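You operate a simulated robot arm through the tools that you are given. There is no shell and no other tool.

The job below is to be done with a simulated robot arm. You get a single attempt, and the scene is never put back.

Task
Put things in order on the top of the fitting bench. At the end: the green fitting stands on top of the blue reducer (marked "110 mm"); the orange gauge from the top of the fitting bench stands where the green fitting stood; the black can (marked "Stores") stands where the orange gauge stood; the purple cup from the top of the fitting bench stands where the black can stood; whatever was shut is shut again. Leave all else as you found it, and nothing knocked over.
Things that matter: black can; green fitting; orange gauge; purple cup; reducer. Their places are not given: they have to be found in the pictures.

The check looks at the end state, three seconds after you hand in, the way a careful person would. Anything else that was tipped, shoved, dropped, spilled or broken makes it a failure.

Robot
A 6-joint arm with a two-finger parallel gripper, fixed in place. Base frame: the origin is at the foot of the arm, x ahead of it, y to its left, z up; the work surface is at about z = 0. Lengths are in cm, angles in degrees, forces in N, time in s.
With the tool pointing down near the work surface it reaches from about 14 to 58 cm from the base axis. Its first joint turns from -66.0 to 66.0 degrees. Payload 2.1 kg.
Tool frame: the origin (TCP) lies between the finger pads and is the grasp point; the fingertips stand 3 cm ahead of it; z points along the fingers, y is the line along which they close. The gripper opens to 9.4 cm. The fingers are 2.8 cm wide and 1 cm thick; the gripper's body (5 by 9.6 cm) begins 5.5 cm behind the TCP.
Orientation is that of the tool frame in the base frame, as a unit quaternion [x, y, z, w]. With the fingers straight down and closing along the base's y, the tool's x points along the base's -x, its y along +y and its z along -z.

Tools
- The arm moves only by the tool apply_moves. Its argument "increments" is a list of rows, each a list of 7 numbers: the shift along the tool's x, y, z in units of 100 mm (1.0 is 100 mm), then the turn, a rotation vector about the tool's x, y, z in units of 180 degrees (1.0 is 180 degrees), then the gripper command, from -1 (fully open) to 1 (shut), values between in proportion. In form: [[x, y, z, ax, ay, az, fingers], ...]. A call has 1 to 20 rows; each row is the pose to reach, as a shift and turn from the pose commanded when the call began, along the tool's axes at that moment. A call with a number of a shift or a turn outside -1 to 1 is refused whole. Each row takes 0.2 s and may step no farther than 5 cm and 8.6 degrees from the row before; otherwise, or with a gripper value out of range, the whole call is refused. A pose out of reach is approached as far as the arm can. The call stops where the force on the tool passes 40 N (or 10 N more than at its start, if that is more) or the arm is blocked; 0.2 s more then pass. Each finger travels about 7.2 cm/s and halts on what it meets, pressing with about 28 N; the grip force reading is that of the motor and also rises with nothing between the fingers. The clock runs only during rows and for 0.2 s after the last one: add rows that repeat a pose to give the fingers time. The reply holds the time, the measured pose of the TCP, the force on the tool along the base axes, the opening and the grip force, in the units named above and with some noise, with the torque about the TCP (base axes, N m) and any sound that the robot's microphone picked up.
- Cameras (640 x 400 px; columns grow to the right, rows downward): "scene" is fixed at [5.89, -37.71, 47.91]; the picture's right is [0.72, -0.69, 0.00], its down [-0.42, -0.43, -0.80] and it looks along [0.55, 0.58, -0.60] (base axes); focal length 225 px, centre (320, 200). "wrist" rides on the gripper at [7.6, 1.4, -10.2] in the tool frame; the picture's right is [-0.18, 0.98, 0.00], its down [-0.75, -0.14, -0.64] and it looks along [-0.63, -0.12, 0.77] (tool axes); focal length 243 px, centre (320, 200).
- snapshot(camera): a new picture of that camera. No time passes.
- probe_pixels(camera, pixels): for up to 12 pixels [column, row] of the newest picture of that camera ("zoom" is the newest enlarged one), the place [x, y, z] in the base frame of the surface seen there, good to about 0.3 cm. No time passes.
- close_up(camera, box): a new picture of the part [left, top, right, bottom] of that camera's present view, enlarged. No time passes.
- sign_off(): hands the job in; it is judged then, once.

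Open the gripper and draw the arm clear of the work before you hand the job in, unless the task says otherwise.

The tools are called after "Emit:" as name(argument=value, ...) on one line, values as JSON. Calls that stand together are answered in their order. apply_moves: Moves the arm, as the interface text tells. Its arguments: {"type":"object","properties":{"increments":{"type":"array","items":{"type":"array","items":{"type":"number"}}}},"required":["increments"]} The other tools are called the same way: snapshot (camera) takes a picture; probe_pixels (camera, pixels) gives the place of the surface under pixels of a picture; close_up (camera, box) takes an enlarged picture of a part of a camera's view; sign_off () hands the job in.

At the start:

```text
time: 0.0
tool_pos: [32.08, 0.02, 35.67]
tcp_rot: [0.0, 1.0, 0.0, 0.0]
force: [-0.6, 0.0, -0.1]
ft_torque: [-0.01, 0.02, 0.01]
opening: 9.43
grasp_force: 0.0
```

scene: 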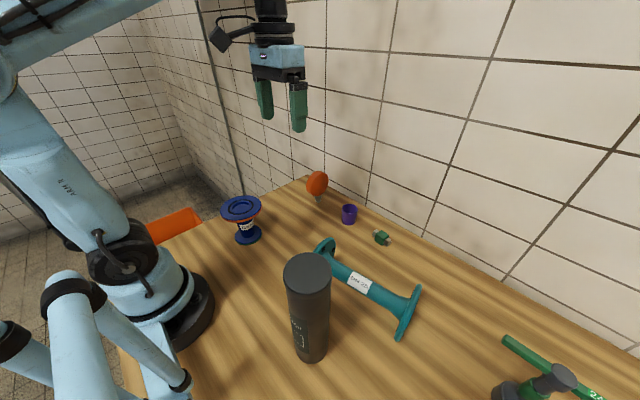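
wrist: 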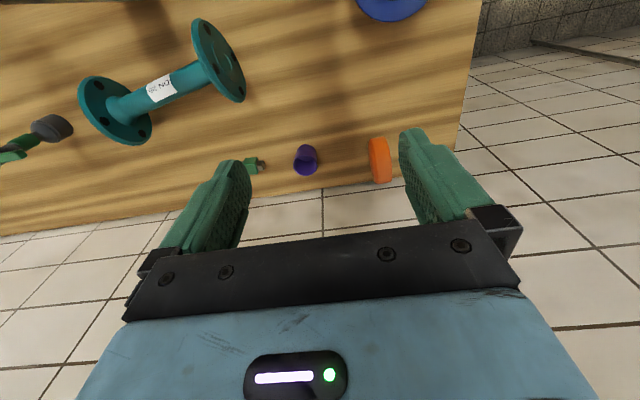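

The scene shows a blue reducer near (242,215), an orange gauge at (317,185), a purple cup at (349,214), a green fitting at (381,237), and a dark can at (308,305). I take enlarged pictures to look closer.

Emit:
close_up(camera="scene", box=[200, 150, 440, 300])

Emit:
close_up(camera="scene", box=[240, 230, 400, 380])

Emit:
close_up(camera="scene", box=[440, 300, 640, 400])

Emit:
close_up(camera="scene", box=[80, 180, 280, 305])

Emit:
close_up(camera="wrist", box=[220, 110, 420, 235])

```text
2.67 times, centred on (320, 225) of scene
```

zoom: 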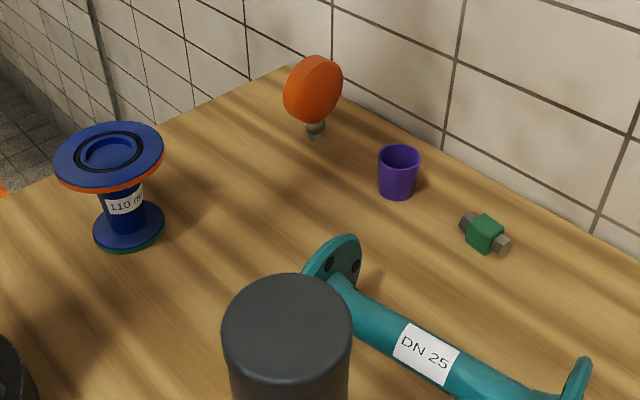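

```text
2.67 times, centred on (320, 305) of scene
```

zoom: 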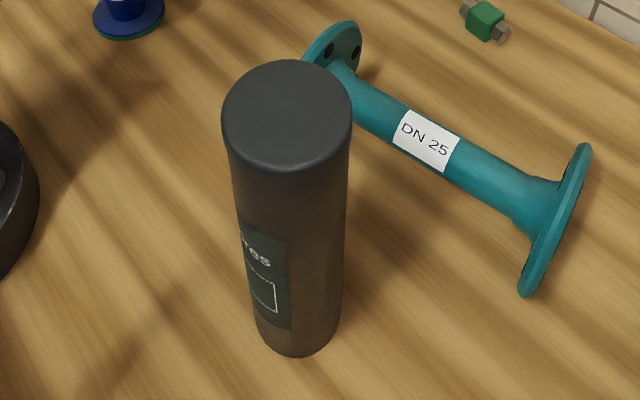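

```text
3.20 times, centred on (540, 350) of scene
```

zoom: 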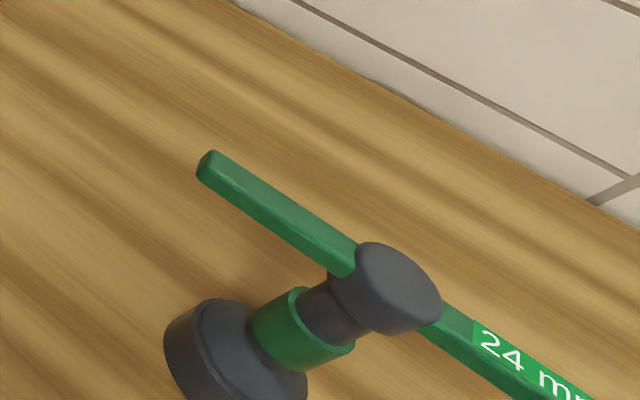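

```text
3.20 times, centred on (180, 242) of scene
```

zoom: 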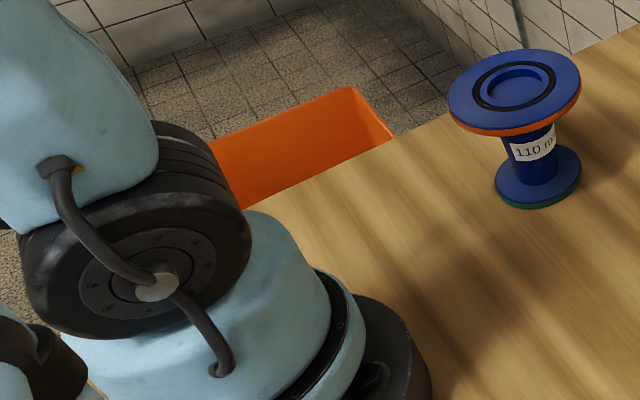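

```text
3.20 times, centred on (320, 172) of wrist
```

zoom: 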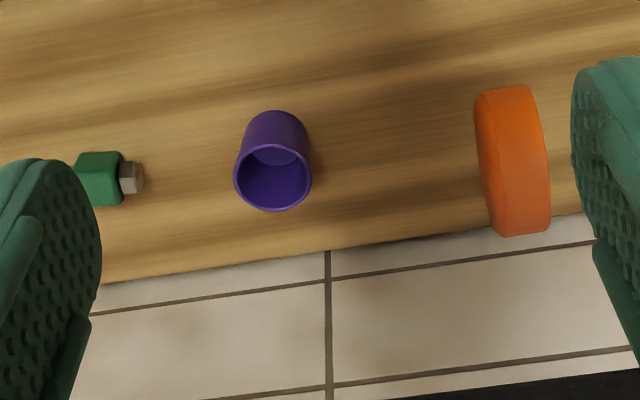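

I take a close-up of the far group and probe the surfaces of the gauge, cup, fitting and reducer.

Emit:
close_up(camera="scene", box=[280, 160, 408, 240])

Emit:
close_up(camera="scene", box=[340, 210, 420, 260])

```text
5.00 times, centred on (344, 200) of scene
```

zoom: 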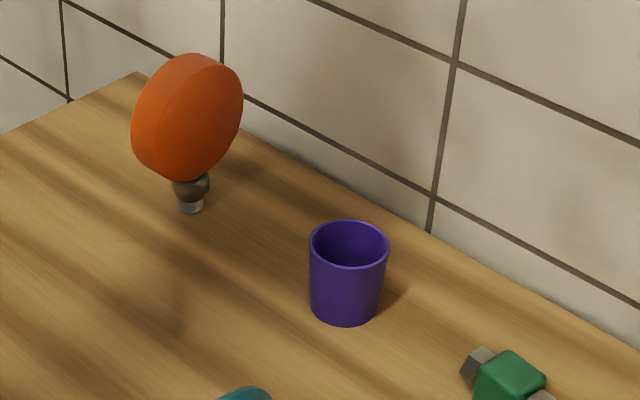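

```text
8.00 times, centred on (380, 235) of scene
```

zoom: 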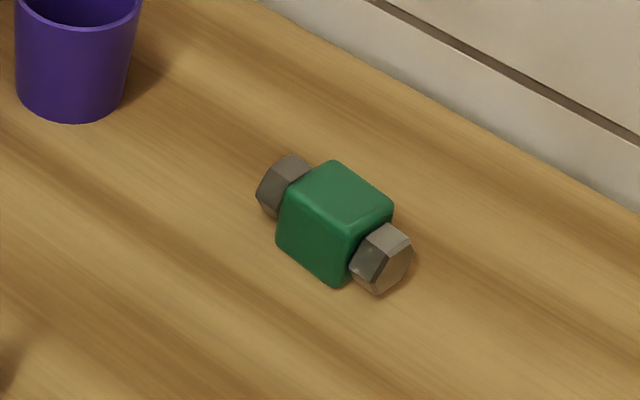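

The zoom shows the fitting: green block around (335,220), hex ends at (285,185) and (382,260). I probe these points plus the table near it.

Emit:
probe_pixels(camera="zoom", pixels=[[342, 195], [332, 165], [388, 207], [290, 200], [345, 235], [283, 168], [395, 236], [315, 250], [335, 285], [382, 295], [262, 205], [75, 122]])

Emit:
probe_pixels(camera="scene", pixels=[[349, 207], [342, 208], [357, 208], [349, 223], [317, 173], [318, 183], [310, 183], [326, 183], [318, 201], [241, 207], [248, 240], [307, 275]])

```text
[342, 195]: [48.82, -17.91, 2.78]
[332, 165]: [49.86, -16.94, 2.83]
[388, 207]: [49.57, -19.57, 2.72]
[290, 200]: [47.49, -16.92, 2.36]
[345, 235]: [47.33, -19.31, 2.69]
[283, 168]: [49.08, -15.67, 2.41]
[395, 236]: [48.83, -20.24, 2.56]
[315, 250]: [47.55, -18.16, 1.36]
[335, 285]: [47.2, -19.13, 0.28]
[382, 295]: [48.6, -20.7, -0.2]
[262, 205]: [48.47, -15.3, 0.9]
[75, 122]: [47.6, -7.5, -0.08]
```

```text
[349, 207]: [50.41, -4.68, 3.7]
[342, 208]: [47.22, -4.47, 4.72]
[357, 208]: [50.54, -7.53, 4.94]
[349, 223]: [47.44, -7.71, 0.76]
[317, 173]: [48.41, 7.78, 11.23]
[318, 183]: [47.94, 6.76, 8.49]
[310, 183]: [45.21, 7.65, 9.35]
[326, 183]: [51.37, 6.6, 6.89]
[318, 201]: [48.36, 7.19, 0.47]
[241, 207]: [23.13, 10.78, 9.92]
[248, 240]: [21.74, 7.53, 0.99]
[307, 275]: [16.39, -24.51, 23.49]
```

The can's top is high (z≈23.5 at about (16.4,-24.5)), so it is a tall can. I zoom the can and probe its outline and base.

Emit:
close_up(camera="scene", box=[272, 240, 352, 370])

Emit:
probe_pixels(camera="scene", pixels=[[307, 258], [290, 270], [325, 270], [307, 290], [310, 330], [296, 350], [310, 361], [326, 350], [328, 320], [292, 320], [285, 268], [330, 268]])

```text
3.08 times, centred on (312, 305) of scene
```

zoom: 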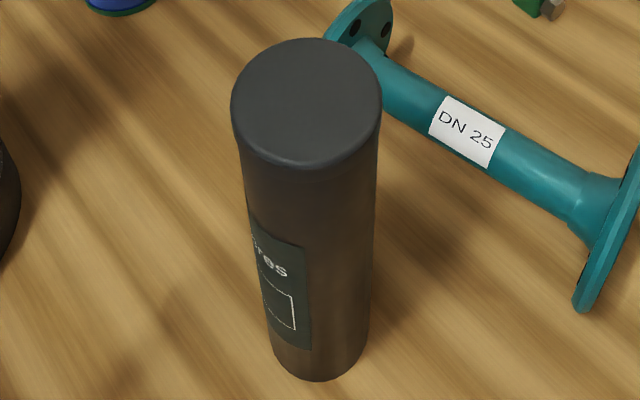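

```text
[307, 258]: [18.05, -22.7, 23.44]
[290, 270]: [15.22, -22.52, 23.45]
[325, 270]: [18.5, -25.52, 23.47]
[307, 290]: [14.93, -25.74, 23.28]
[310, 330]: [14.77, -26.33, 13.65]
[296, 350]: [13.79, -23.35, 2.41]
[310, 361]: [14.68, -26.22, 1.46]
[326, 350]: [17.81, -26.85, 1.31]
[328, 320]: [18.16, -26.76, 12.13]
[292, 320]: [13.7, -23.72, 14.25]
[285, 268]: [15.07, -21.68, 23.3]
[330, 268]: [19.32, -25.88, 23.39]
```

The can is about 6 cm across, centred near (17,-24). Next I probe the wall, the bench edges, the teal spool, and the reducer top in the scene picture.

Emit:
probe_pixels(camera="scene", pixels=[[370, 180], [400, 205], [450, 240], [450, 200], [340, 150], [520, 290], [307, 177], [330, 242], [318, 253], [400, 335], [418, 290], [370, 280]])

Emit:
close_up(camera="scene", box=[210, 185, 274, 250])

Emit:
probe_pixels(camera="scene", pixels=[[223, 207], [260, 205], [241, 199], [241, 217], [230, 205], [252, 205], [241, 203], [241, 212], [236, 236], [248, 243], [262, 236], [236, 228]])

```text
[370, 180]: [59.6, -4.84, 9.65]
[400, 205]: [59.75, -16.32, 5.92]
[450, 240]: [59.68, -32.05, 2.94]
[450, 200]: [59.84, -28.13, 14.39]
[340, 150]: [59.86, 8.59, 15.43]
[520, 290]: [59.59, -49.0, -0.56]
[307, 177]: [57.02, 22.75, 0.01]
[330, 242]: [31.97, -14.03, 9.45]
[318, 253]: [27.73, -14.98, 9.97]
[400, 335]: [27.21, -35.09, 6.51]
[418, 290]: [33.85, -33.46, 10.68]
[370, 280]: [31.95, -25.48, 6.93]
```

```text
6.15 times, centred on (242, 218) of scene
```

zoom: 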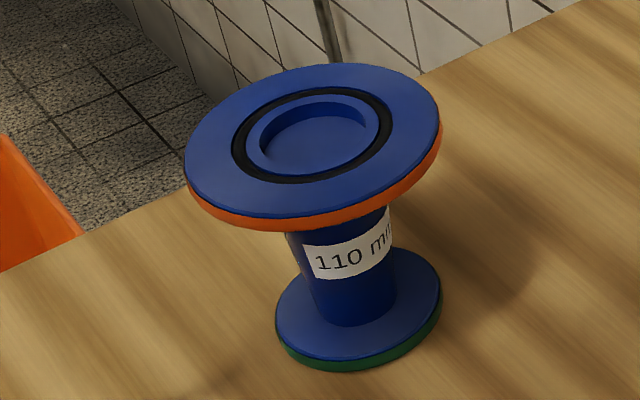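

```text
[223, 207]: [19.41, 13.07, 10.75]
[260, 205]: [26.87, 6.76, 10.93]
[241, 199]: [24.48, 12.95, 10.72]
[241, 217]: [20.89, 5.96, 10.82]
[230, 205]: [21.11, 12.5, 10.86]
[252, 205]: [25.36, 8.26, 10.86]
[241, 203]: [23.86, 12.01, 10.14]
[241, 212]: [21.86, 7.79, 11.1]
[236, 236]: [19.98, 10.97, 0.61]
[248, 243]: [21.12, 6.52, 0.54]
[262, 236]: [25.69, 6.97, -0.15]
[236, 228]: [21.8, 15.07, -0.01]
```

The reducer's top flange is centred near (23,9.8) at z≈10.9 with a shallow recess (floor ≈9.9–10.1), and the wall is at x≈59.7. I move the wrist camera over the reducer to measure its top.

Emit:
apply_moves(increments=[[0.2, 0.2, 0.1, 0, 0, 0, -1], [0.4, 0.4, 0.2, 0, 0, 0, -1], [0.6, 0.6, 0.3, 0, 0, 0, -1], [0.8, 0.8, 0.4, 0, 0, 0, -1], [0.8, 0.8, 0.4, 0, 0, 0, -1]])

Emit:
snapshot(camera="wrist")

```text
time: 1.2
tool_pos: [23.98, 8.1, 31.74]
tcp_rot: [0.0, 1.0, 0.001, 0.0]
force: [0.7, 0.3, -0.1]
ft_torque: [0.0, -0.01, 0.01]
opening: 9.42
grasp_force: 0.0
```

```text
taken
```

wrist: 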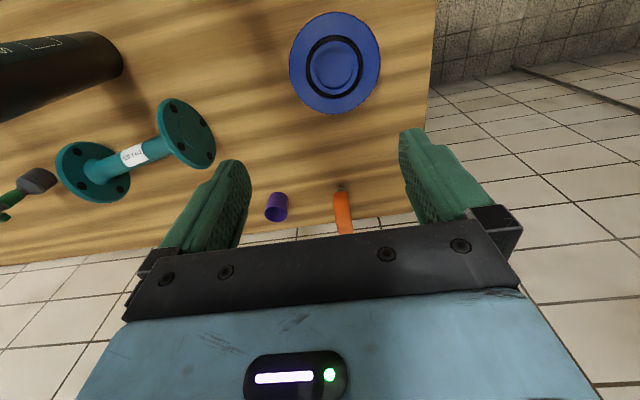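

The wrist view now shows the reducer top at (335,63) nearly from above. I enlarge it for measurement.

Emit:
close_up(camera="wrist", box=[271, 3, 399, 123])

Emit:
close_up(camera="wrist", box=[240, 150, 400, 250])

```text
3.33 times, centred on (335, 63) of wrist
```

zoom: 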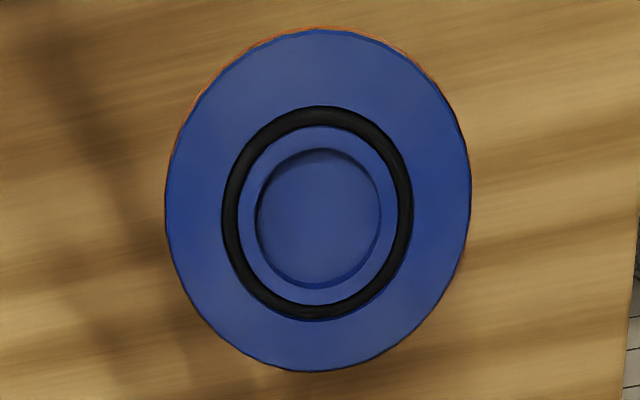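

```text
4.00 times, centred on (320, 200) of wrist
```

zoom: 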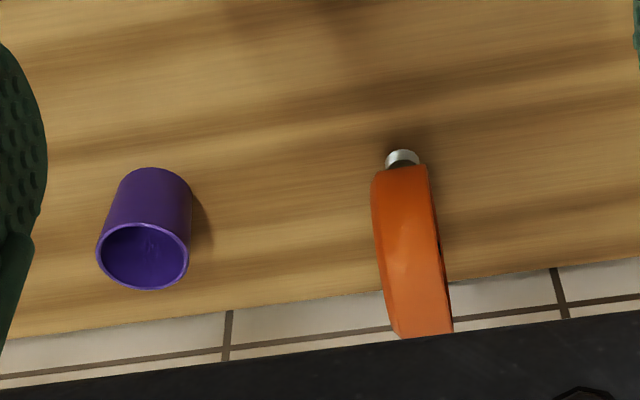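

I probe the reducer's flange rim, black ring, lip and recess floor in the wrist picture.

Emit:
probe_pixels(camera="wrist", pixels=[[290, 66], [379, 60], [334, 13], [329, 112], [335, 68], [327, 80], [345, 60], [308, 67], [361, 67], [334, 37], [334, 97], [313, 67]])

Emit:
probe_pixels(camera="wrist", pixels=[[355, 67], [334, 45], [334, 91], [318, 67], [351, 67], [334, 49], [334, 87], [315, 67], [300, 66], [370, 66], [334, 25], [332, 105]])

```text
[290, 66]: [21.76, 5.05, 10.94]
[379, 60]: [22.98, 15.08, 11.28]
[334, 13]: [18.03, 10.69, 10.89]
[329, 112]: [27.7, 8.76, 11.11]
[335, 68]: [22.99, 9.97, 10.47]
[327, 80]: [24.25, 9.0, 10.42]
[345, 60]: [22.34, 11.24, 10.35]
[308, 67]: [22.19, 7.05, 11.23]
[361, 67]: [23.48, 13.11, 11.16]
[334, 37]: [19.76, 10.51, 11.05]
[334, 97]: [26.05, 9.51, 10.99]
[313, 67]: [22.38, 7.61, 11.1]
```

```text
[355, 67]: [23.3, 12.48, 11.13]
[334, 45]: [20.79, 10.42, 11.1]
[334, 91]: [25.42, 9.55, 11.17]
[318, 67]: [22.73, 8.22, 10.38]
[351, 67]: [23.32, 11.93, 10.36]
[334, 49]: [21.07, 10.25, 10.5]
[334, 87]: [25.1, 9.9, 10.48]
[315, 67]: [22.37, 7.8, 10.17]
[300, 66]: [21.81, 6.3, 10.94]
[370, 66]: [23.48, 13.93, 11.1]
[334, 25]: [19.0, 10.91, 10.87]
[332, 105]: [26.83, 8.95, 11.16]
```

Reducer centre ≈(22.9,10.05), lip z≈11.1, recess radius ≈2.1 cm and 0.65 deep. Now I move the wrist camera to look at the gauge, cup and fitting along the wall.

Emit:
apply_moves(increments=[[-0.25, -0.25, 0.1, 0, 0, 0, -1], [-0.5, -0.5, 0.2, 0, 0, 0, -1], [-0.75, -0.75, 0.3, 0, 0, 0, -1], [-1.0, -1.0, 0.4, 0, 0, 0, -1], [-1.0, -1.0, 0.4, 0, 0, 0, -1]])

Emit:
snapshot(camera="wrist")

Emit:
close_up(camera="wrist", box=[330, 80, 490, 180])

```text
time: 2.4
tool_pos: [33.9, -1.88, 27.68]
tcp_rot: [0.0, 1.0, 0.001, 0.0]
force: [-0.5, 0.2, 0.1]
ft_torque: [-0.01, 0.01, 0.04]
opening: 9.39
grasp_force: 0.0
```

```text
taken
```

wrist: 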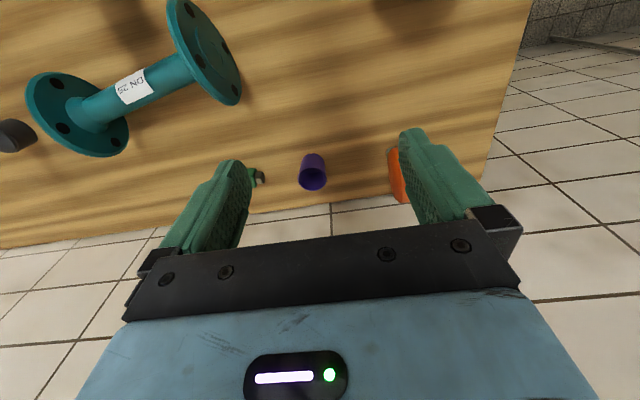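

```text
4.00 times, centred on (410, 130) of wrist
```

zoom: 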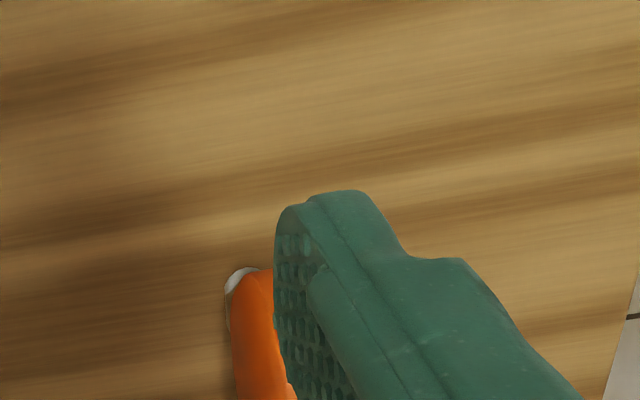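

The finger hides the gauge at (397,170), so I shift sideways until the gauge is between the fingers.

Emit:
apply_moves(increments=[[-0.1, 0.3, 0.0, 0, 0, 0, -1], [-0.2, 0.6, 0.0, 0, 0, 0, -1], [-0.3, 0.85, 0.1, 0, 0, 0, -1], [-0.3, 0.85, 0.1, 0, 0, 0, -1]])

Emit:
snapshot(camera="wrist")

Emit:
close_up(camera="wrist", box=[250, 110, 410, 210])

```text
time: 3.4
tool_pos: [36.91, 6.58, 26.7]
tcp_rot: [-0.001, 1.0, 0.0, 0.0]
force: [0.8, 0.3, -0.2]
ft_torque: [0.01, 0.01, 0.0]
opening: 9.39
grasp_force: 0.1
```

```text
taken
```

wrist: 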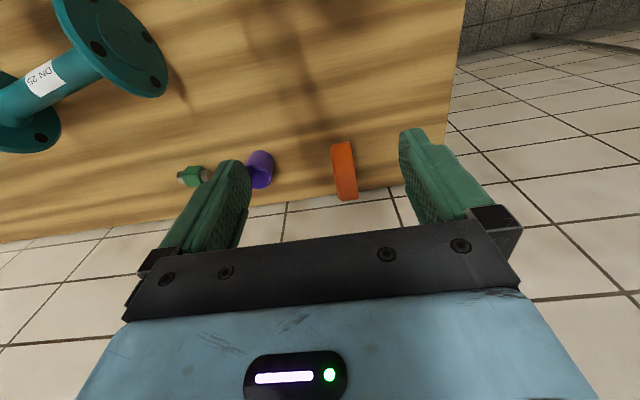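

```text
4.00 times, centred on (330, 160) of wrist
```

zoom: 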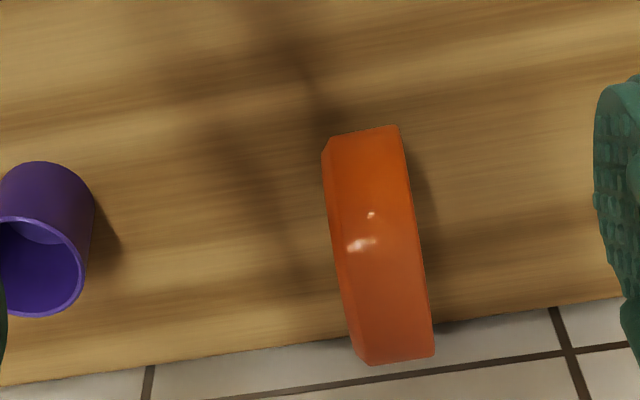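

The gauge's disc is edge-on in the zoom between (325,140) and (430,355). I probe its rim corners.

Emit:
probe_pixels(camera="zoom", pixels=[[332, 145], [396, 132], [365, 138], [335, 200], [408, 200], [372, 200], [372, 245], [345, 260], [418, 260], [360, 350], [425, 345], [392, 350]])

Emit:
probe_pixels(camera="zoom", pixels=[[330, 180], [347, 300], [343, 280], [412, 220], [425, 300], [404, 165], [40, 165], [85, 270], [45, 312], [10, 217], [60, 222], [35, 270]])

```text
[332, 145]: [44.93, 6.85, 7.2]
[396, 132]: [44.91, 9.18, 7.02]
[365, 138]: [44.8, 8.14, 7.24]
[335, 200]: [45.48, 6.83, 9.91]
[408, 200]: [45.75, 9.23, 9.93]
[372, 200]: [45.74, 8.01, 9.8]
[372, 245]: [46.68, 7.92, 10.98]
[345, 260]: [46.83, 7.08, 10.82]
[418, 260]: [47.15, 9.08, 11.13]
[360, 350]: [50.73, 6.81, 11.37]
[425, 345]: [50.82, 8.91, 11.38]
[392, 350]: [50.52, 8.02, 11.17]
```

```text
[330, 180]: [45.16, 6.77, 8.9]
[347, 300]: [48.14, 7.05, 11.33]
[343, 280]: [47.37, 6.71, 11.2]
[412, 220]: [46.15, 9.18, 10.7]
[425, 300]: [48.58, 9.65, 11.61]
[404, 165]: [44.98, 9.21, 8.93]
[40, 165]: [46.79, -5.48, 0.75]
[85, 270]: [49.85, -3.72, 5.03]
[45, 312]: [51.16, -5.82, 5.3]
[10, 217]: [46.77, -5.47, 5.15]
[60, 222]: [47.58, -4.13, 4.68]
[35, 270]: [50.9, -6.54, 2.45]
```

Gauge disc spans x≈44.8–52.8, y≈6.7–9.3 with top z≈11.6, essentially square to the base axes. Now I move over toward the fitting near (48.6,-18) for a closer look.

Emit:
apply_moves(increments=[[0, -0.33, 0.0, 0, 0, 0, -1], [0, -0.66, 0.0, 0, 0, 0, -1], [0, -1.0, 0.0, 0, 0, 0, -1]])

Emit:
apply_moves(increments=[[-0.1, -0.33, 0.0, 0, 0, 0, -1], [-0.2, -0.66, 0.1, 0, 0, 0, -1], [-0.3, -1.0, 0.2, 0, 0, 0, -1], [-0.3, -1.0, 0.3, 0, 0, 0, -1]])

Emit:
apply_moves(increments=[[0, -0.25, 0.3, 0, 0, 0, -1], [0, -0.41, 0.5, 0, 0, 0, -1], [0, -0.41, 0.5, 0, 0, 0, -1]])

Emit:
snapshot(camera="wrist")

```text
time: 4.2
tool_pos: [37.05, -3.45, 26.68]
tcp_rot: [0.0, 1.0, 0.0, 0.0]
force: [-1.0, 0.1, 0.1]
ft_torque: [0.03, 0.01, -0.01]
opening: 9.39
grasp_force: 0.1
```

```text
time: 5.2
tool_pos: [40.08, -13.36, 23.62]
tcp_rot: [0.0, 1.0, 0.0, 0.0]
force: [0.3, 0.1, -0.6]
ft_torque: [0.01, -0.02, 0.01]
opening: 9.39
grasp_force: 0.1
```

```text
time: 6.0
tool_pos: [40.26, -17.26, 18.49]
tcp_rot: [0.0, 1.0, 0.0, -0.001]
force: [0.5, -0.5, -0.7]
ft_torque: [0.0, -0.02, 0.0]
opening: 9.41
grasp_force: 0.1
```

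```text
taken
```

wrist: 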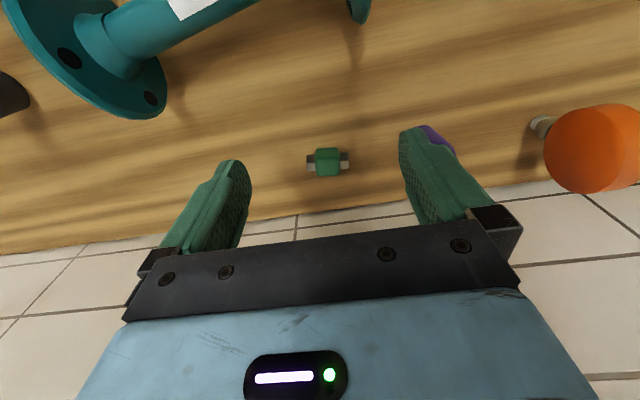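

The fitting is now centred between the fingers at (328,161). I enlarge it and the gauge face at (590,150) for detail.

Emit:
close_up(camera="wrist", box=[520, 90, 640, 200])

Emit:
close_up(camera="wrist", box=[288, 136, 368, 186])

Emit:
probe_pixels(camera="wrist", pixels=[[548, 118], [537, 124], [543, 134], [575, 150], [620, 150], [590, 115], [545, 152], [590, 190]])

```text
3.64 times, centred on (580, 145) of wrist
```

zoom: 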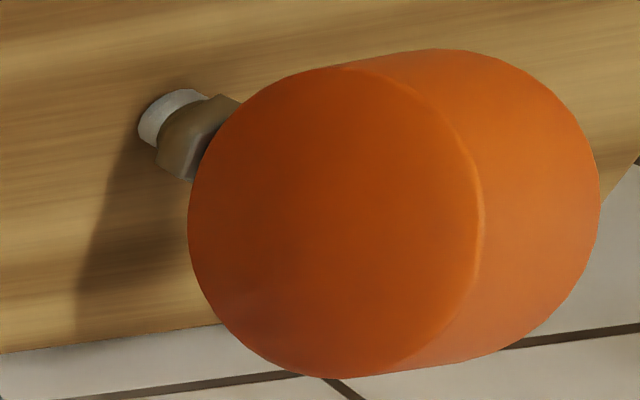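

```text
8.00 times, centred on (328, 161) of wrist
```

zoom: 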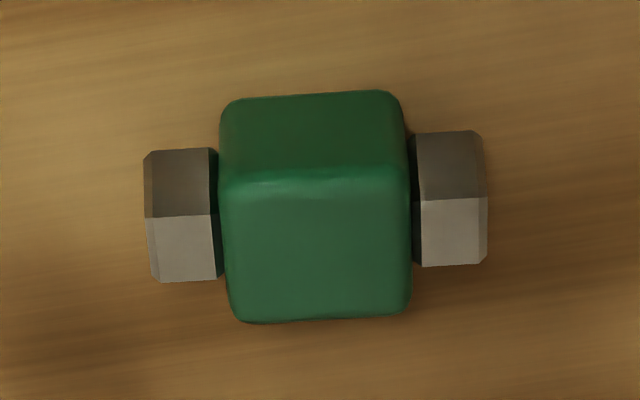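

```text
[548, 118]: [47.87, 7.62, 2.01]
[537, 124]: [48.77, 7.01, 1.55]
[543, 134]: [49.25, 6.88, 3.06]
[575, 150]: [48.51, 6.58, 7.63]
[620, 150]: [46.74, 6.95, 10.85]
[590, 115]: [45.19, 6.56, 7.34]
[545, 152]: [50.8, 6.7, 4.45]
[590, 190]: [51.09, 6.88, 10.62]
```

I probe the fitting's faces in this enlargement: hex ends at (150,215) and (485,200), block top between (230,180) and (410,310).

Emit:
probe_pixels(camera="zoom", pixels=[[152, 215], [480, 200], [185, 213], [445, 200], [235, 190], [400, 185], [240, 310], [400, 305], [318, 245], [315, 130], [228, 240], [406, 240]])

```text
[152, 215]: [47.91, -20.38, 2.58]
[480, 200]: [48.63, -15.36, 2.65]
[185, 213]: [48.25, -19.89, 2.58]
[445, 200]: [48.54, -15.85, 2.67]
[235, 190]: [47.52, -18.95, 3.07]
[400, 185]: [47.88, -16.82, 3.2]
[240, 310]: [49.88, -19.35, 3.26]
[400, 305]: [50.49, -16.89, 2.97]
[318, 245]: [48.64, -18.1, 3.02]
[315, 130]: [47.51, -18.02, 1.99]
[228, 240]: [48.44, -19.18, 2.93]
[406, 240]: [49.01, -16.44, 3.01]
```

The fitting is a ~2.8 cm block centred near (48.65,-18.0), axis about 6.5° off base y, hex ends 5.05 cm apart. I move above it with a matching small yaw and then check alignment.

Emit:
apply_moves(increments=[[-0.21, -0.01, 0.22, 0, 0, 0.009, -1], [-0.43, -0.02, 0.44, 0, 0, 0.018, -1], [-0.65, -0.03, 0.66, 0, 0, 0.027, -1], [-0.857, -0.042, 0.88, 0, 0, 0.036, -1], [-0.857, -0.042, 0.88, 0, 0, 0.036, -1], [-0.857, -0.042, 0.88, 0, 0, 0.036, -1]])

Emit:
snapshot(camera="wrist")

Emit:
snapshot(camera="scene")

```text
time: 7.4
tool_pos: [48.8, -17.75, 9.85]
tcp_rot: [0.058, 0.998, 0.001, 0.001]
force: [0.2, 1.1, -0.3]
ft_torque: [-0.03, -0.02, -0.02]
opening: 9.41
grasp_force: 0.3
```

```text
taken
```

wrist: 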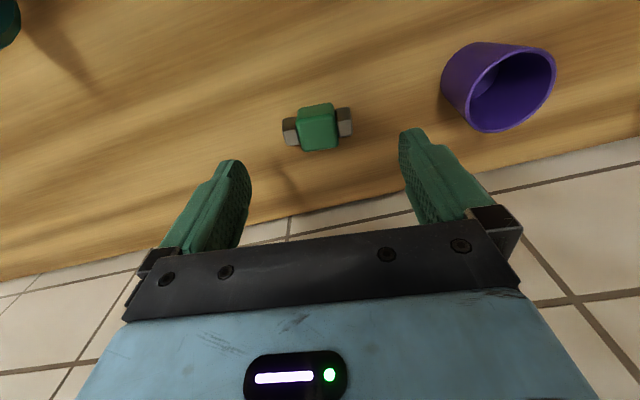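

```text
taken
```

scene: 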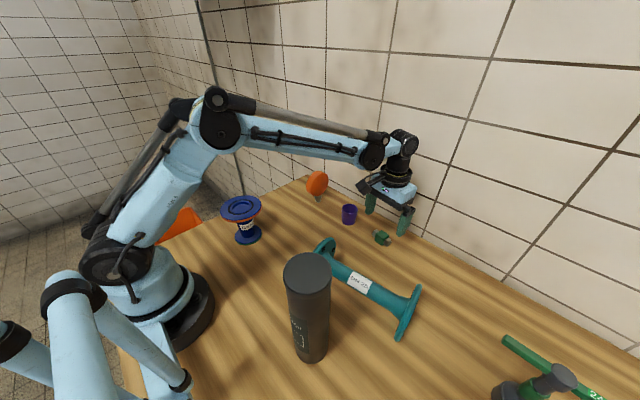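

The fitting at (318,127) sits almost exactly where a point under the TCP should project (320,124). I probe the block and hex ends for the final correction.

Emit:
close_up(camera="wrist", box=[270, 95, 366, 155])

```text
6.67 times, centred on (318, 125) of wrist
```

zoom: 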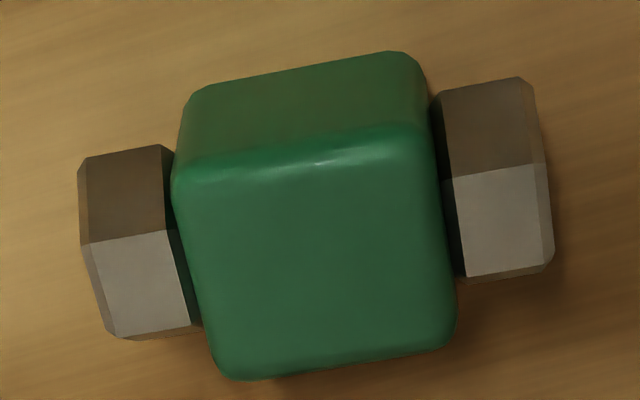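

The hex ridge runs from (92,243) to (545,165) in the zoom, the block top from (180,165) to (455,350). I probe these.

Emit:
probe_pixels(camera="zoom", pixels=[[92, 243], [540, 166], [130, 237], [500, 172], [190, 175], [425, 140], [225, 365], [445, 330], [315, 255], [183, 180], [450, 310], [310, 163]])

```text
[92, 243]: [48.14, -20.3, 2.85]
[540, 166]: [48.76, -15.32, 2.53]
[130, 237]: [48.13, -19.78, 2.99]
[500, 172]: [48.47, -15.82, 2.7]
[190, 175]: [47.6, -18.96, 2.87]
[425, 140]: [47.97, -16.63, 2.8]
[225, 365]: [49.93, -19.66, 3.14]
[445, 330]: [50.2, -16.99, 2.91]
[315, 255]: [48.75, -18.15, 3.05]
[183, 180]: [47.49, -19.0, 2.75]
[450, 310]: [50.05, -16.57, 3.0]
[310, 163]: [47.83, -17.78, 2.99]
```

Centre confirmed at about (48.65,-18.0) with ~7° yaw. I descend to TCP z≈3.5 (tips ≈0.5), pre-close to about 5.8 cm, then close.

Emit:
apply_moves(increments=[[0, 0, 0.2, 0, 0, 0, -1], [0, 0, 0.4, 0, 0, 0, -1], [0, 0, 0.55, 0, 0, 0, -0.6], [0, 0, 0.637, 0, 0, 0, -0.3], [0, 0, 0.637, 0, 0, 0, -0.24], [0, 0, 0.637, 0, 0, 0, -0.1], [0, 0, 0.637, 0, 0, 0, 0.1], [0, 0, 0.637, 0, 0, 0, 0.4], [0, 0, 0.637, 0, 0, 0, 1], [0, 0, 0.637, 0, 0, 0, 1]])

Emit:
snapshot(camera="wrist")

```text
time: 9.6
tool_pos: [48.59, -17.89, 3.59]
tcp_rot: [0.057, 0.998, 0.0, 0.0]
force: [0.1, 0.0, -0.7]
ft_torque: [0.02, -0.02, -0.06]
opening: 5.36
grasp_force: 27.3
```

```text
taken
```

wrist: 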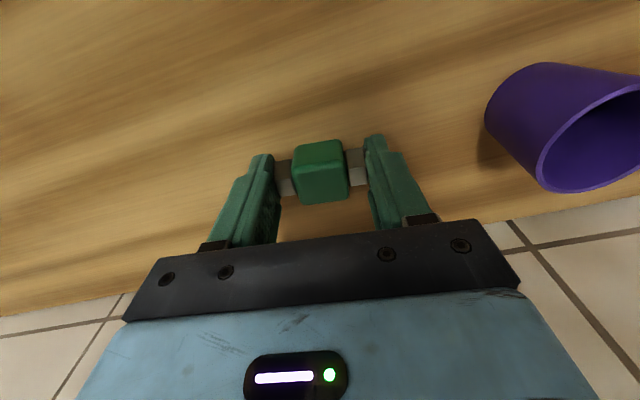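

The fitting is held (opening 5.36, grip 27 N). I lift straight up 10 cm and check.

Emit:
apply_moves(increments=[[0, 0, -0.1, 0, 0, 0, 1], [0, 0, -0.3, 0, 0, 0, 1], [0, 0, -0.6, 0, 0, 0, 1], [0, 0, -1.0, 0, 0, 0, 1], [0, 0, -1.0, 0, 0, 0, 1]])

Emit:
snapshot(camera="wrist")

```text
time: 10.8
tool_pos: [48.51, -17.75, 13.6]
tcp_rot: [0.057, 0.998, -0.001, 0.0]
force: [-0.6, -0.1, -1.2]
ft_torque: [-0.01, -0.01, 0.01]
opening: 5.33
grasp_force: 28.0
```

```text
taken
```

wrist: 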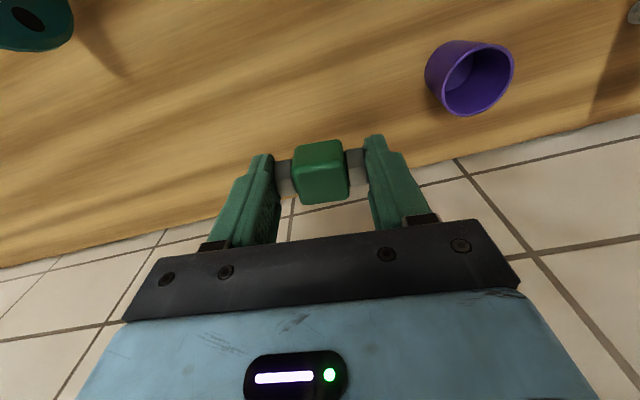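

Lift is secure. I carry it in three legs toward the reducer, rising to TCP z≈19.5, aiming at (24.9,10.05) so the block will sit flat on the flange beside the recess.

Emit:
apply_moves(increments=[[0.1, 0.1, -0.25, 0, 0, 0, 1], [0.35, 0.33, -0.45, 0, 0, 0, 1], [0.62, 0.58, -0.6, 0, 0, 0, 1], [0.892, 0.84, -0.6, 0, 0, 0, 1]])

Emit:
apply_moves(increments=[[0.3, 0.28, 0, 0, 0, 0, 1], [0.6, 0.56, 0, 0, 0, 0, 1], [0.892, 0.84, 0, 0, 0, 0, 1]])

Emit:
apply_moves(increments=[[0.3, 0.28, 0, 0, 0, 0, 1], [0.6, 0.56, 0, 0, 0, 0, 1], [0.8, 0.75, 0, 0, 0, 0, 1], [0.893, 0.839, 0, 0, 0, 0, 1], [0.893, 0.839, 0, 0, 0, 0, 1]])

Emit:
snapshot(camera="wrist")

Emit:
snapshot(camera="scene")

```text
time: 11.8
tool_pos: [40.82, -8.39, 19.4]
tcp_rot: [0.057, 0.998, 0.0, 0.0]
force: [-0.7, 0.5, -1.0]
ft_torque: [0.0, 0.03, 0.0]
opening: 5.33
grasp_force: 28.3
```

```text
time: 12.6
tool_pos: [32.63, 0.63, 19.38]
tcp_rot: [0.057, 0.998, 0.0, 0.0]
force: [-0.2, 0.9, -1.0]
ft_torque: [0.0, 0.02, -0.02]
opening: 5.36
grasp_force: 27.9
```

```text
time: 13.8
tool_pos: [24.65, 10.11, 19.59]
tcp_rot: [0.057, 0.998, -0.001, 0.0]
force: [0.0, -0.4, -1.2]
ft_torque: [-0.02, 0.01, 0.01]
opening: 5.33
grasp_force: 27.9
```

```text
taken
```

wrist: 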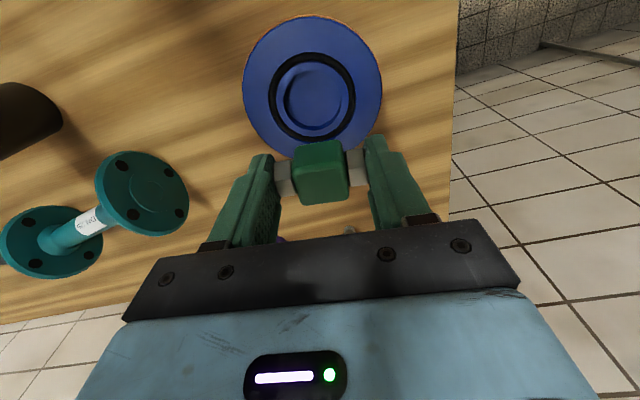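

```text
taken
```

scene: 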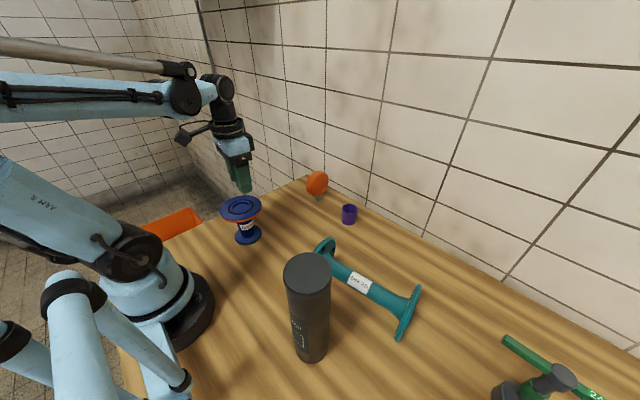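

The reducer top is at (312,86) in the wrist view with the fitting just beyond it. I enlarge and re-probe the recess from this closer view.

Emit:
close_up(camera="wrist", box=[232, 10, 392, 160])

Emit:
probe_pixels(camera="wrist", pixels=[[313, 95], [300, 95], [330, 95], [313, 75], [313, 115], [278, 95], [348, 92], [312, 58], [313, 134], [255, 90], [372, 90], [312, 30]])

```text
2.67 times, centred on (312, 85) of wrist
```

zoom: 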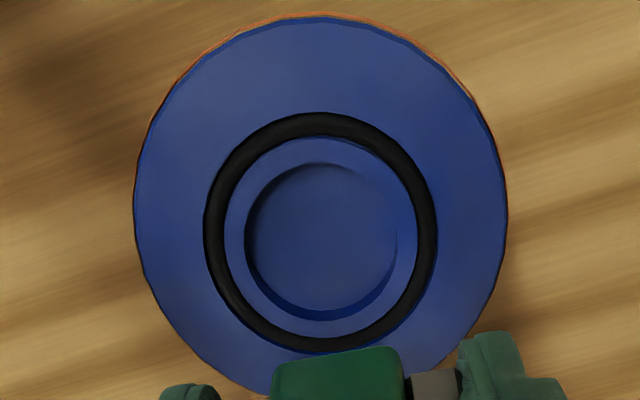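

```text
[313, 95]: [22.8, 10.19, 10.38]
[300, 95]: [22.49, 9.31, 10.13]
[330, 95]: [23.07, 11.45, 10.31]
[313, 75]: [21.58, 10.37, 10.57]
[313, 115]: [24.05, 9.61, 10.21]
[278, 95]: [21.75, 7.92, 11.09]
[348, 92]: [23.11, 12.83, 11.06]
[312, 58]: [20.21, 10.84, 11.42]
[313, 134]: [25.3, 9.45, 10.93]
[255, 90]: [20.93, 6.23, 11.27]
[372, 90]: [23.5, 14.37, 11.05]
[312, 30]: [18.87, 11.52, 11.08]
```

Recess centre confirmed at ≈(22.83,10.03), radius ≈2.1. I nudge 0.15 cm outward and descend to just above the flange.

Emit:
apply_moves(increments=[[-0.015, 0, 0.15, 0, 0, 0, 1], [-0.015, 0, 0.3, 0, 0, 0, 1], [-0.015, 0, 0.4, 0, 0, 0, 1], [-0.015, 0, 0.46, 0, 0, 0, 1], [-0.015, 0, 0.46, 0, 0, 0, 1]])

Emit:
close_up(camera="scene", box=[200, 150, 296, 250])

Emit:
snapshot(camera="wrist")

```text
time: 15.0
tool_pos: [24.95, 10.02, 15.05]
tcp_rot: [0.057, 0.998, -0.001, 0.0]
force: [0.0, 0.4, -2.1]
ft_torque: [0.01, -0.02, 0.03]
opening: 5.33
grasp_force: 27.9
```

```text
4.00 times, centred on (248, 200) of scene
```

zoom: 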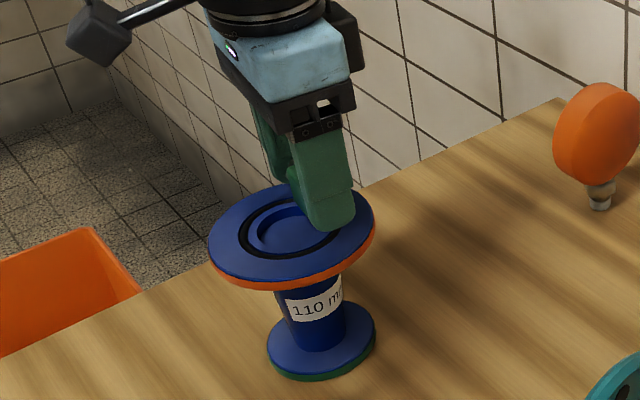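

```text
taken
```

wrist: 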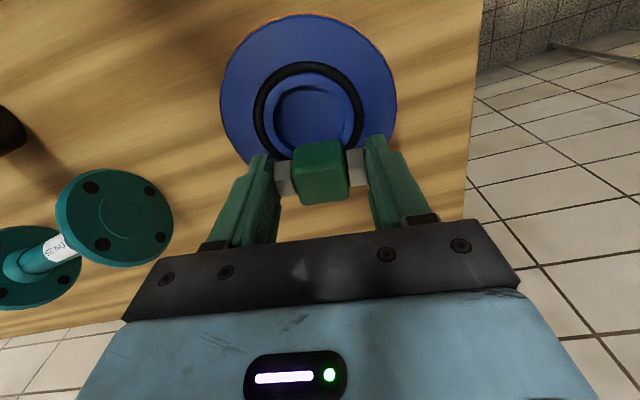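

The fitting hovers about 0.4 cm above the flange beside the recess. I lower in small steps while watching the force.

Emit:
apply_moves(increments=[[0, 0, 0.01, 0, 0, 0, 1], [0, 0, 0.02, 0, 0, 0, 1], [0, 0, 0.03, 0, 0, 0, 1], [0, 0, 0.03, 0, 0, 0, 1]])

Emit:
apply_moves(increments=[[0, 0, 0.005, 0, 0, 0, 1], [0, 0, 0.01, 0, 0, 0, 1], [0, 0, 0.01, 0, 0, 0, 1]])

```text
time: 16.0
tool_pos: [25.03, 10.15, 14.67]
tcp_rot: [0.057, 0.998, 0.0, 0.0]
force: [0.1, 0.1, -1.5]
ft_torque: [0.0, 0.0, 0.0]
opening: 5.34
grasp_force: 28.0
```

```text
time: 16.8
tool_pos: [25.01, 10.21, 14.46]
tcp_rot: [0.056, 0.998, -0.001, 0.0]
force: [-0.3, -0.8, -0.8]
ft_torque: [-0.01, 0.02, 0.0]
opening: 5.34
grasp_force: 28.3
```

No clear contact yet (force z -0.8). I lower a further 0.1 cm.

Emit:
apply_moves(increments=[[0, 0, 0.005, 0, 0, 0, 1], [0, 0, 0.01, 0, 0, 0, 1], [0, 0, 0.01, 0, 0, 0, 1]])

```text
time: 17.6
tool_pos: [25.18, 10.15, 14.49]
tcp_rot: [0.057, 0.998, 0.0, 0.001]
force: [3.2, -1.0, 21.7]
ft_torque: [-0.06, -0.16, 0.0]
opening: 5.35
grasp_force: 28.0
```

Contact is made (21.7 N). I back off slightly and open the fingers gradually.

Emit:
apply_moves(increments=[[0, 0, -0.007, 0, 0, 0, 1], [0, 0, -0.007, 0, 0, 0, 1]])

Emit:
close_up(camera="scene", box=[200, 170, 280, 250])

```text
time: 18.2
tool_pos: [25.03, 10.19, 14.47]
tcp_rot: [0.057, 0.998, 0.002, 0.0]
force: [2.2, 2.5, 18.6]
ft_torque: [0.08, -0.1, -0.01]
opening: 5.31
grasp_force: 28.0
```

```text
5.00 times, centred on (240, 210) of scene
```

zoom: 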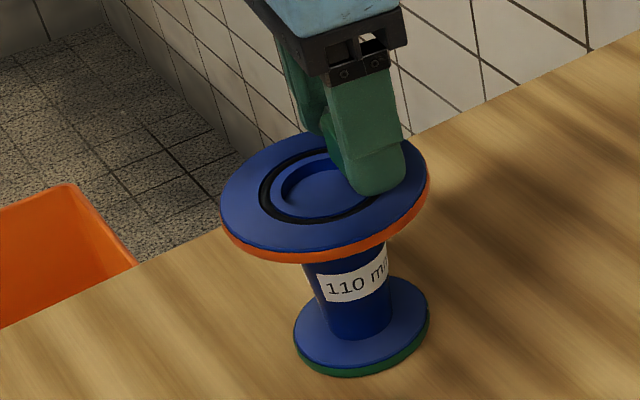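

Still 18.6 N upward, so I ease up another 0.1 cm before releasing.

Emit:
apply_moves(increments=[[0, 0, -0.005, 0, 0, 0, 1], [0, 0, -0.01, 0, 0, 0, 1], [0, 0, -0.01, 0, 0, 0, 1]])

```text
time: 19.0
tool_pos: [25.0, 10.12, 14.58]
tcp_rot: [0.056, 0.998, 0.0, 0.001]
force: [-1.1, 0.1, -1.3]
ft_torque: [0.02, -0.02, -0.01]
opening: 5.33
grasp_force: 28.2
```

Now it is just clear (−1.3 N); I lower 0.06 cm and open the fingers slowly.

Emit:
apply_moves(increments=[[0, 0, 0.006, 0, 0, 0, 1], [0, 0, 0.006, 0, 0, 0, 1], [0, 0, 0.006, 0, 0, 0, -0.1], [0, 0, 0.006, 0, 0, 0, -0.2], [0, 0, 0.006, 0, 0, 0, -0.3], [0, 0, 0.006, 0, 0, 0, -0.5], [0, 0, 0.006, 0, 0, 0, -0.5]])

Emit:
snapshot(camera="wrist")

Emit:
close_up(camera="scene", box=[200, 170, 280, 250])

```text
time: 20.6
tool_pos: [25.16, 10.2, 14.41]
tcp_rot: [0.057, 0.998, 0.0, 0.0]
force: [0.4, -0.5, -0.3]
ft_torque: [0.0, -0.01, 0.04]
opening: 7.02
grasp_force: 0.0
```

```text
taken
```

wrist: 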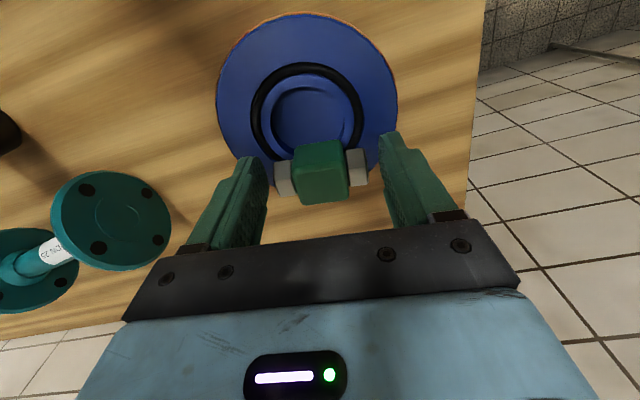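

```text
5.00 times, centred on (240, 210) of scene
```

zoom: 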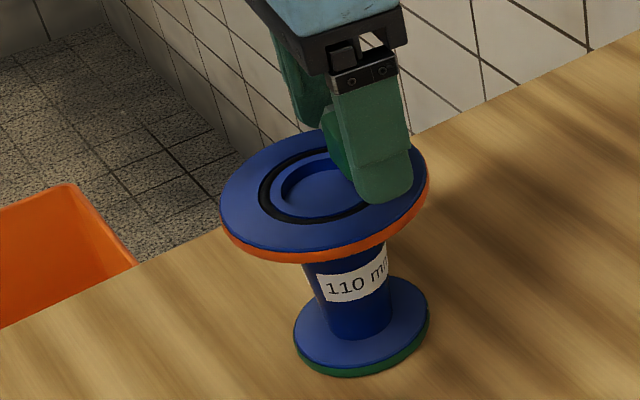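

The fitting appears to rest flat with the fingers open to 7 cm. I rise straight up and inspect it.

Emit:
apply_moves(increments=[[0, 0, -0.1, 0, 0, 0, -0.5], [0, 0, -0.35, 0, 0, 0, -0.6], [0, 0, -0.65, 0, 0, 0, -1], [0, 0, -0.9, 0, 0, 0, -1], [0, 0, -0.9, 0, 0, 0, -1]])

Emit:
close_up(camera="scene", box=[200, 180, 280, 250])

Emit:
close_up(camera="wrist", box=[230, 0, 430, 180])

```text
time: 21.8
tool_pos: [24.97, 10.03, 23.61]
tcp_rot: [0.057, 0.998, -0.001, 0.0]
force: [0.1, 0.0, 0.6]
ft_torque: [-0.02, 0.0, 0.0]
opening: 9.38
grasp_force: 0.0
```

```text
5.71 times, centred on (240, 215) of scene
```

zoom: 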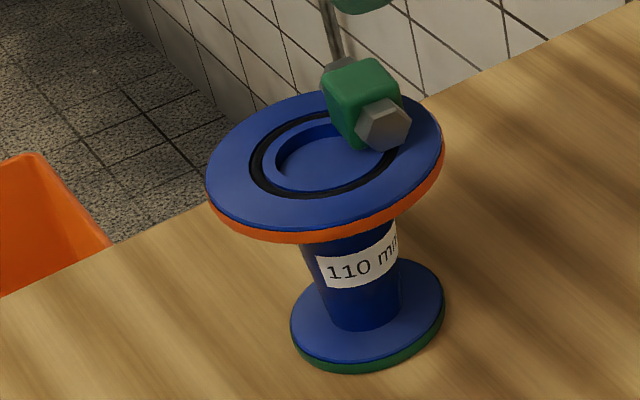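

```text
2.22 times, centred on (330, 90) of wrist
```

zoom: 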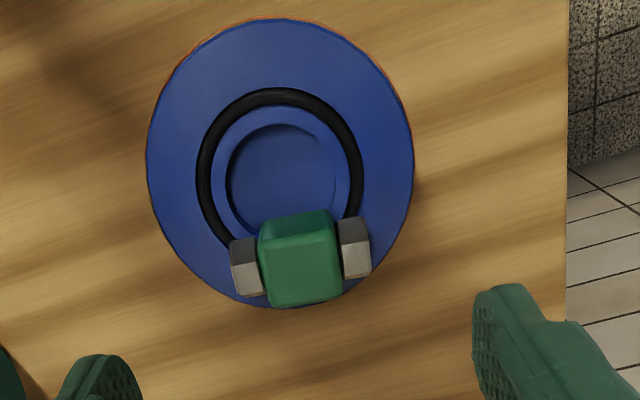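

The fitting sits on the flange beside the recess. I probe its top corners for level and exact position.

Emit:
probe_pixels(camera="zoom", pixels=[[268, 240], [328, 230], [275, 298], [335, 292], [300, 265], [240, 265], [362, 245], [290, 160], [220, 160], [345, 170], [280, 110], [150, 160]])

```text
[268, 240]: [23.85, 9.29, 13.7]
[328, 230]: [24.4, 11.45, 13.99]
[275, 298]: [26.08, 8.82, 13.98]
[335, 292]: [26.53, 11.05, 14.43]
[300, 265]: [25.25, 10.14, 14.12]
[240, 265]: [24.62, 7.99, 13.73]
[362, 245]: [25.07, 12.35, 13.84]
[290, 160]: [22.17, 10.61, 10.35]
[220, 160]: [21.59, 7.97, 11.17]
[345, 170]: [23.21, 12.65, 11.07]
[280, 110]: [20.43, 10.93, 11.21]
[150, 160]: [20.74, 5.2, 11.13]
```

The fitting is level (top ≈14.0) at about (25.2,10.15), fully on the flange. Next I undo the yaw and move over toward the gauge for a precise look.

Emit:
apply_moves(increments=[[-0.3, -0.018, 0, 0, 0, -0.012, -1], [-0.6, -0.036, 0, 0, 0, -0.024, -1], [-0.907, -0.053, 0, 0, 0, -0.036, -1], [-0.907, -0.053, 0, 0, 0, -0.036, -1]])

Emit:
apply_moves(increments=[[-0.3, -0.03, 0.1, 0, 0, 0, -1], [-0.6, -0.055, 0.3, 0, 0, 0, -1], [-0.7, -0.055, 0.35, 0, 0, 0, -1], [-0.7, -0.055, 0.35, 0, 0, 0, -1]])

Emit:
close_up(camera="wrist", box=[256, 90, 384, 210])

```text
time: 22.8
tool_pos: [33.96, 8.48, 23.63]
tcp_rot: [0.0, 1.0, -0.001, 0.0]
force: [0.1, 0.7, 0.1]
ft_torque: [-0.04, 0.01, -0.01]
opening: 9.42
grasp_force: 0.0
```

```text
time: 23.8
tool_pos: [41.02, 8.07, 20.04]
tcp_rot: [0.0, 1.0, 0.0, 0.0]
force: [0.3, 0.4, -0.6]
ft_torque: [-0.01, -0.01, 0.02]
opening: 9.4
grasp_force: 0.0
```

```text
3.33 times, centred on (320, 150) of wrist
```

zoom: 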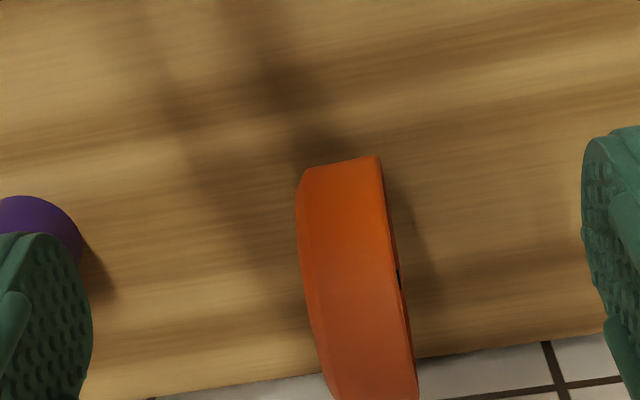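

The disc edge spans columns ≈299–388 in the zoom. I probe pairs along both edges to get its middle line and yaw.

Emit:
probe_pixels(camera="zoom", pixels=[[304, 190], [381, 190], [304, 230], [388, 230], [310, 270], [393, 270], [317, 310], [399, 310], [325, 350], [406, 350], [340, 395], [412, 395]])

Emit:
probe_pixels(camera="zoom", pixels=[[302, 180], [379, 165], [340, 165], [340, 200], [345, 250], [350, 290], [355, 330], [365, 380], [299, 240], [308, 300], [320, 365], [375, 300]])

```text
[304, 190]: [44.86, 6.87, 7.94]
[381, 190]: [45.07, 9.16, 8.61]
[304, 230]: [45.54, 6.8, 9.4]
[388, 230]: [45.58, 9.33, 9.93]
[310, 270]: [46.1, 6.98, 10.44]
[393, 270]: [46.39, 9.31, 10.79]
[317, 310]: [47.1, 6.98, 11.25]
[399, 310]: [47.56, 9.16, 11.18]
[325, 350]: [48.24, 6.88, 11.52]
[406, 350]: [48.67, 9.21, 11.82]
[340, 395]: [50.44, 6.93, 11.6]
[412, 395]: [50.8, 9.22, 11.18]
```

```text
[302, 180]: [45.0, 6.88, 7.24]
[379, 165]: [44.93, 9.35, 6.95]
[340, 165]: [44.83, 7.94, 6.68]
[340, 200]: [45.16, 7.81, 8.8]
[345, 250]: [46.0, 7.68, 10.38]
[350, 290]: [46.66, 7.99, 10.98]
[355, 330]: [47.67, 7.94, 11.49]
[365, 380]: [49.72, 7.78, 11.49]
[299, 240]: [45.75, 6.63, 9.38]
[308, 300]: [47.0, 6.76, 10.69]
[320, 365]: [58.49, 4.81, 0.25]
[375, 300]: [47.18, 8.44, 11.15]
```

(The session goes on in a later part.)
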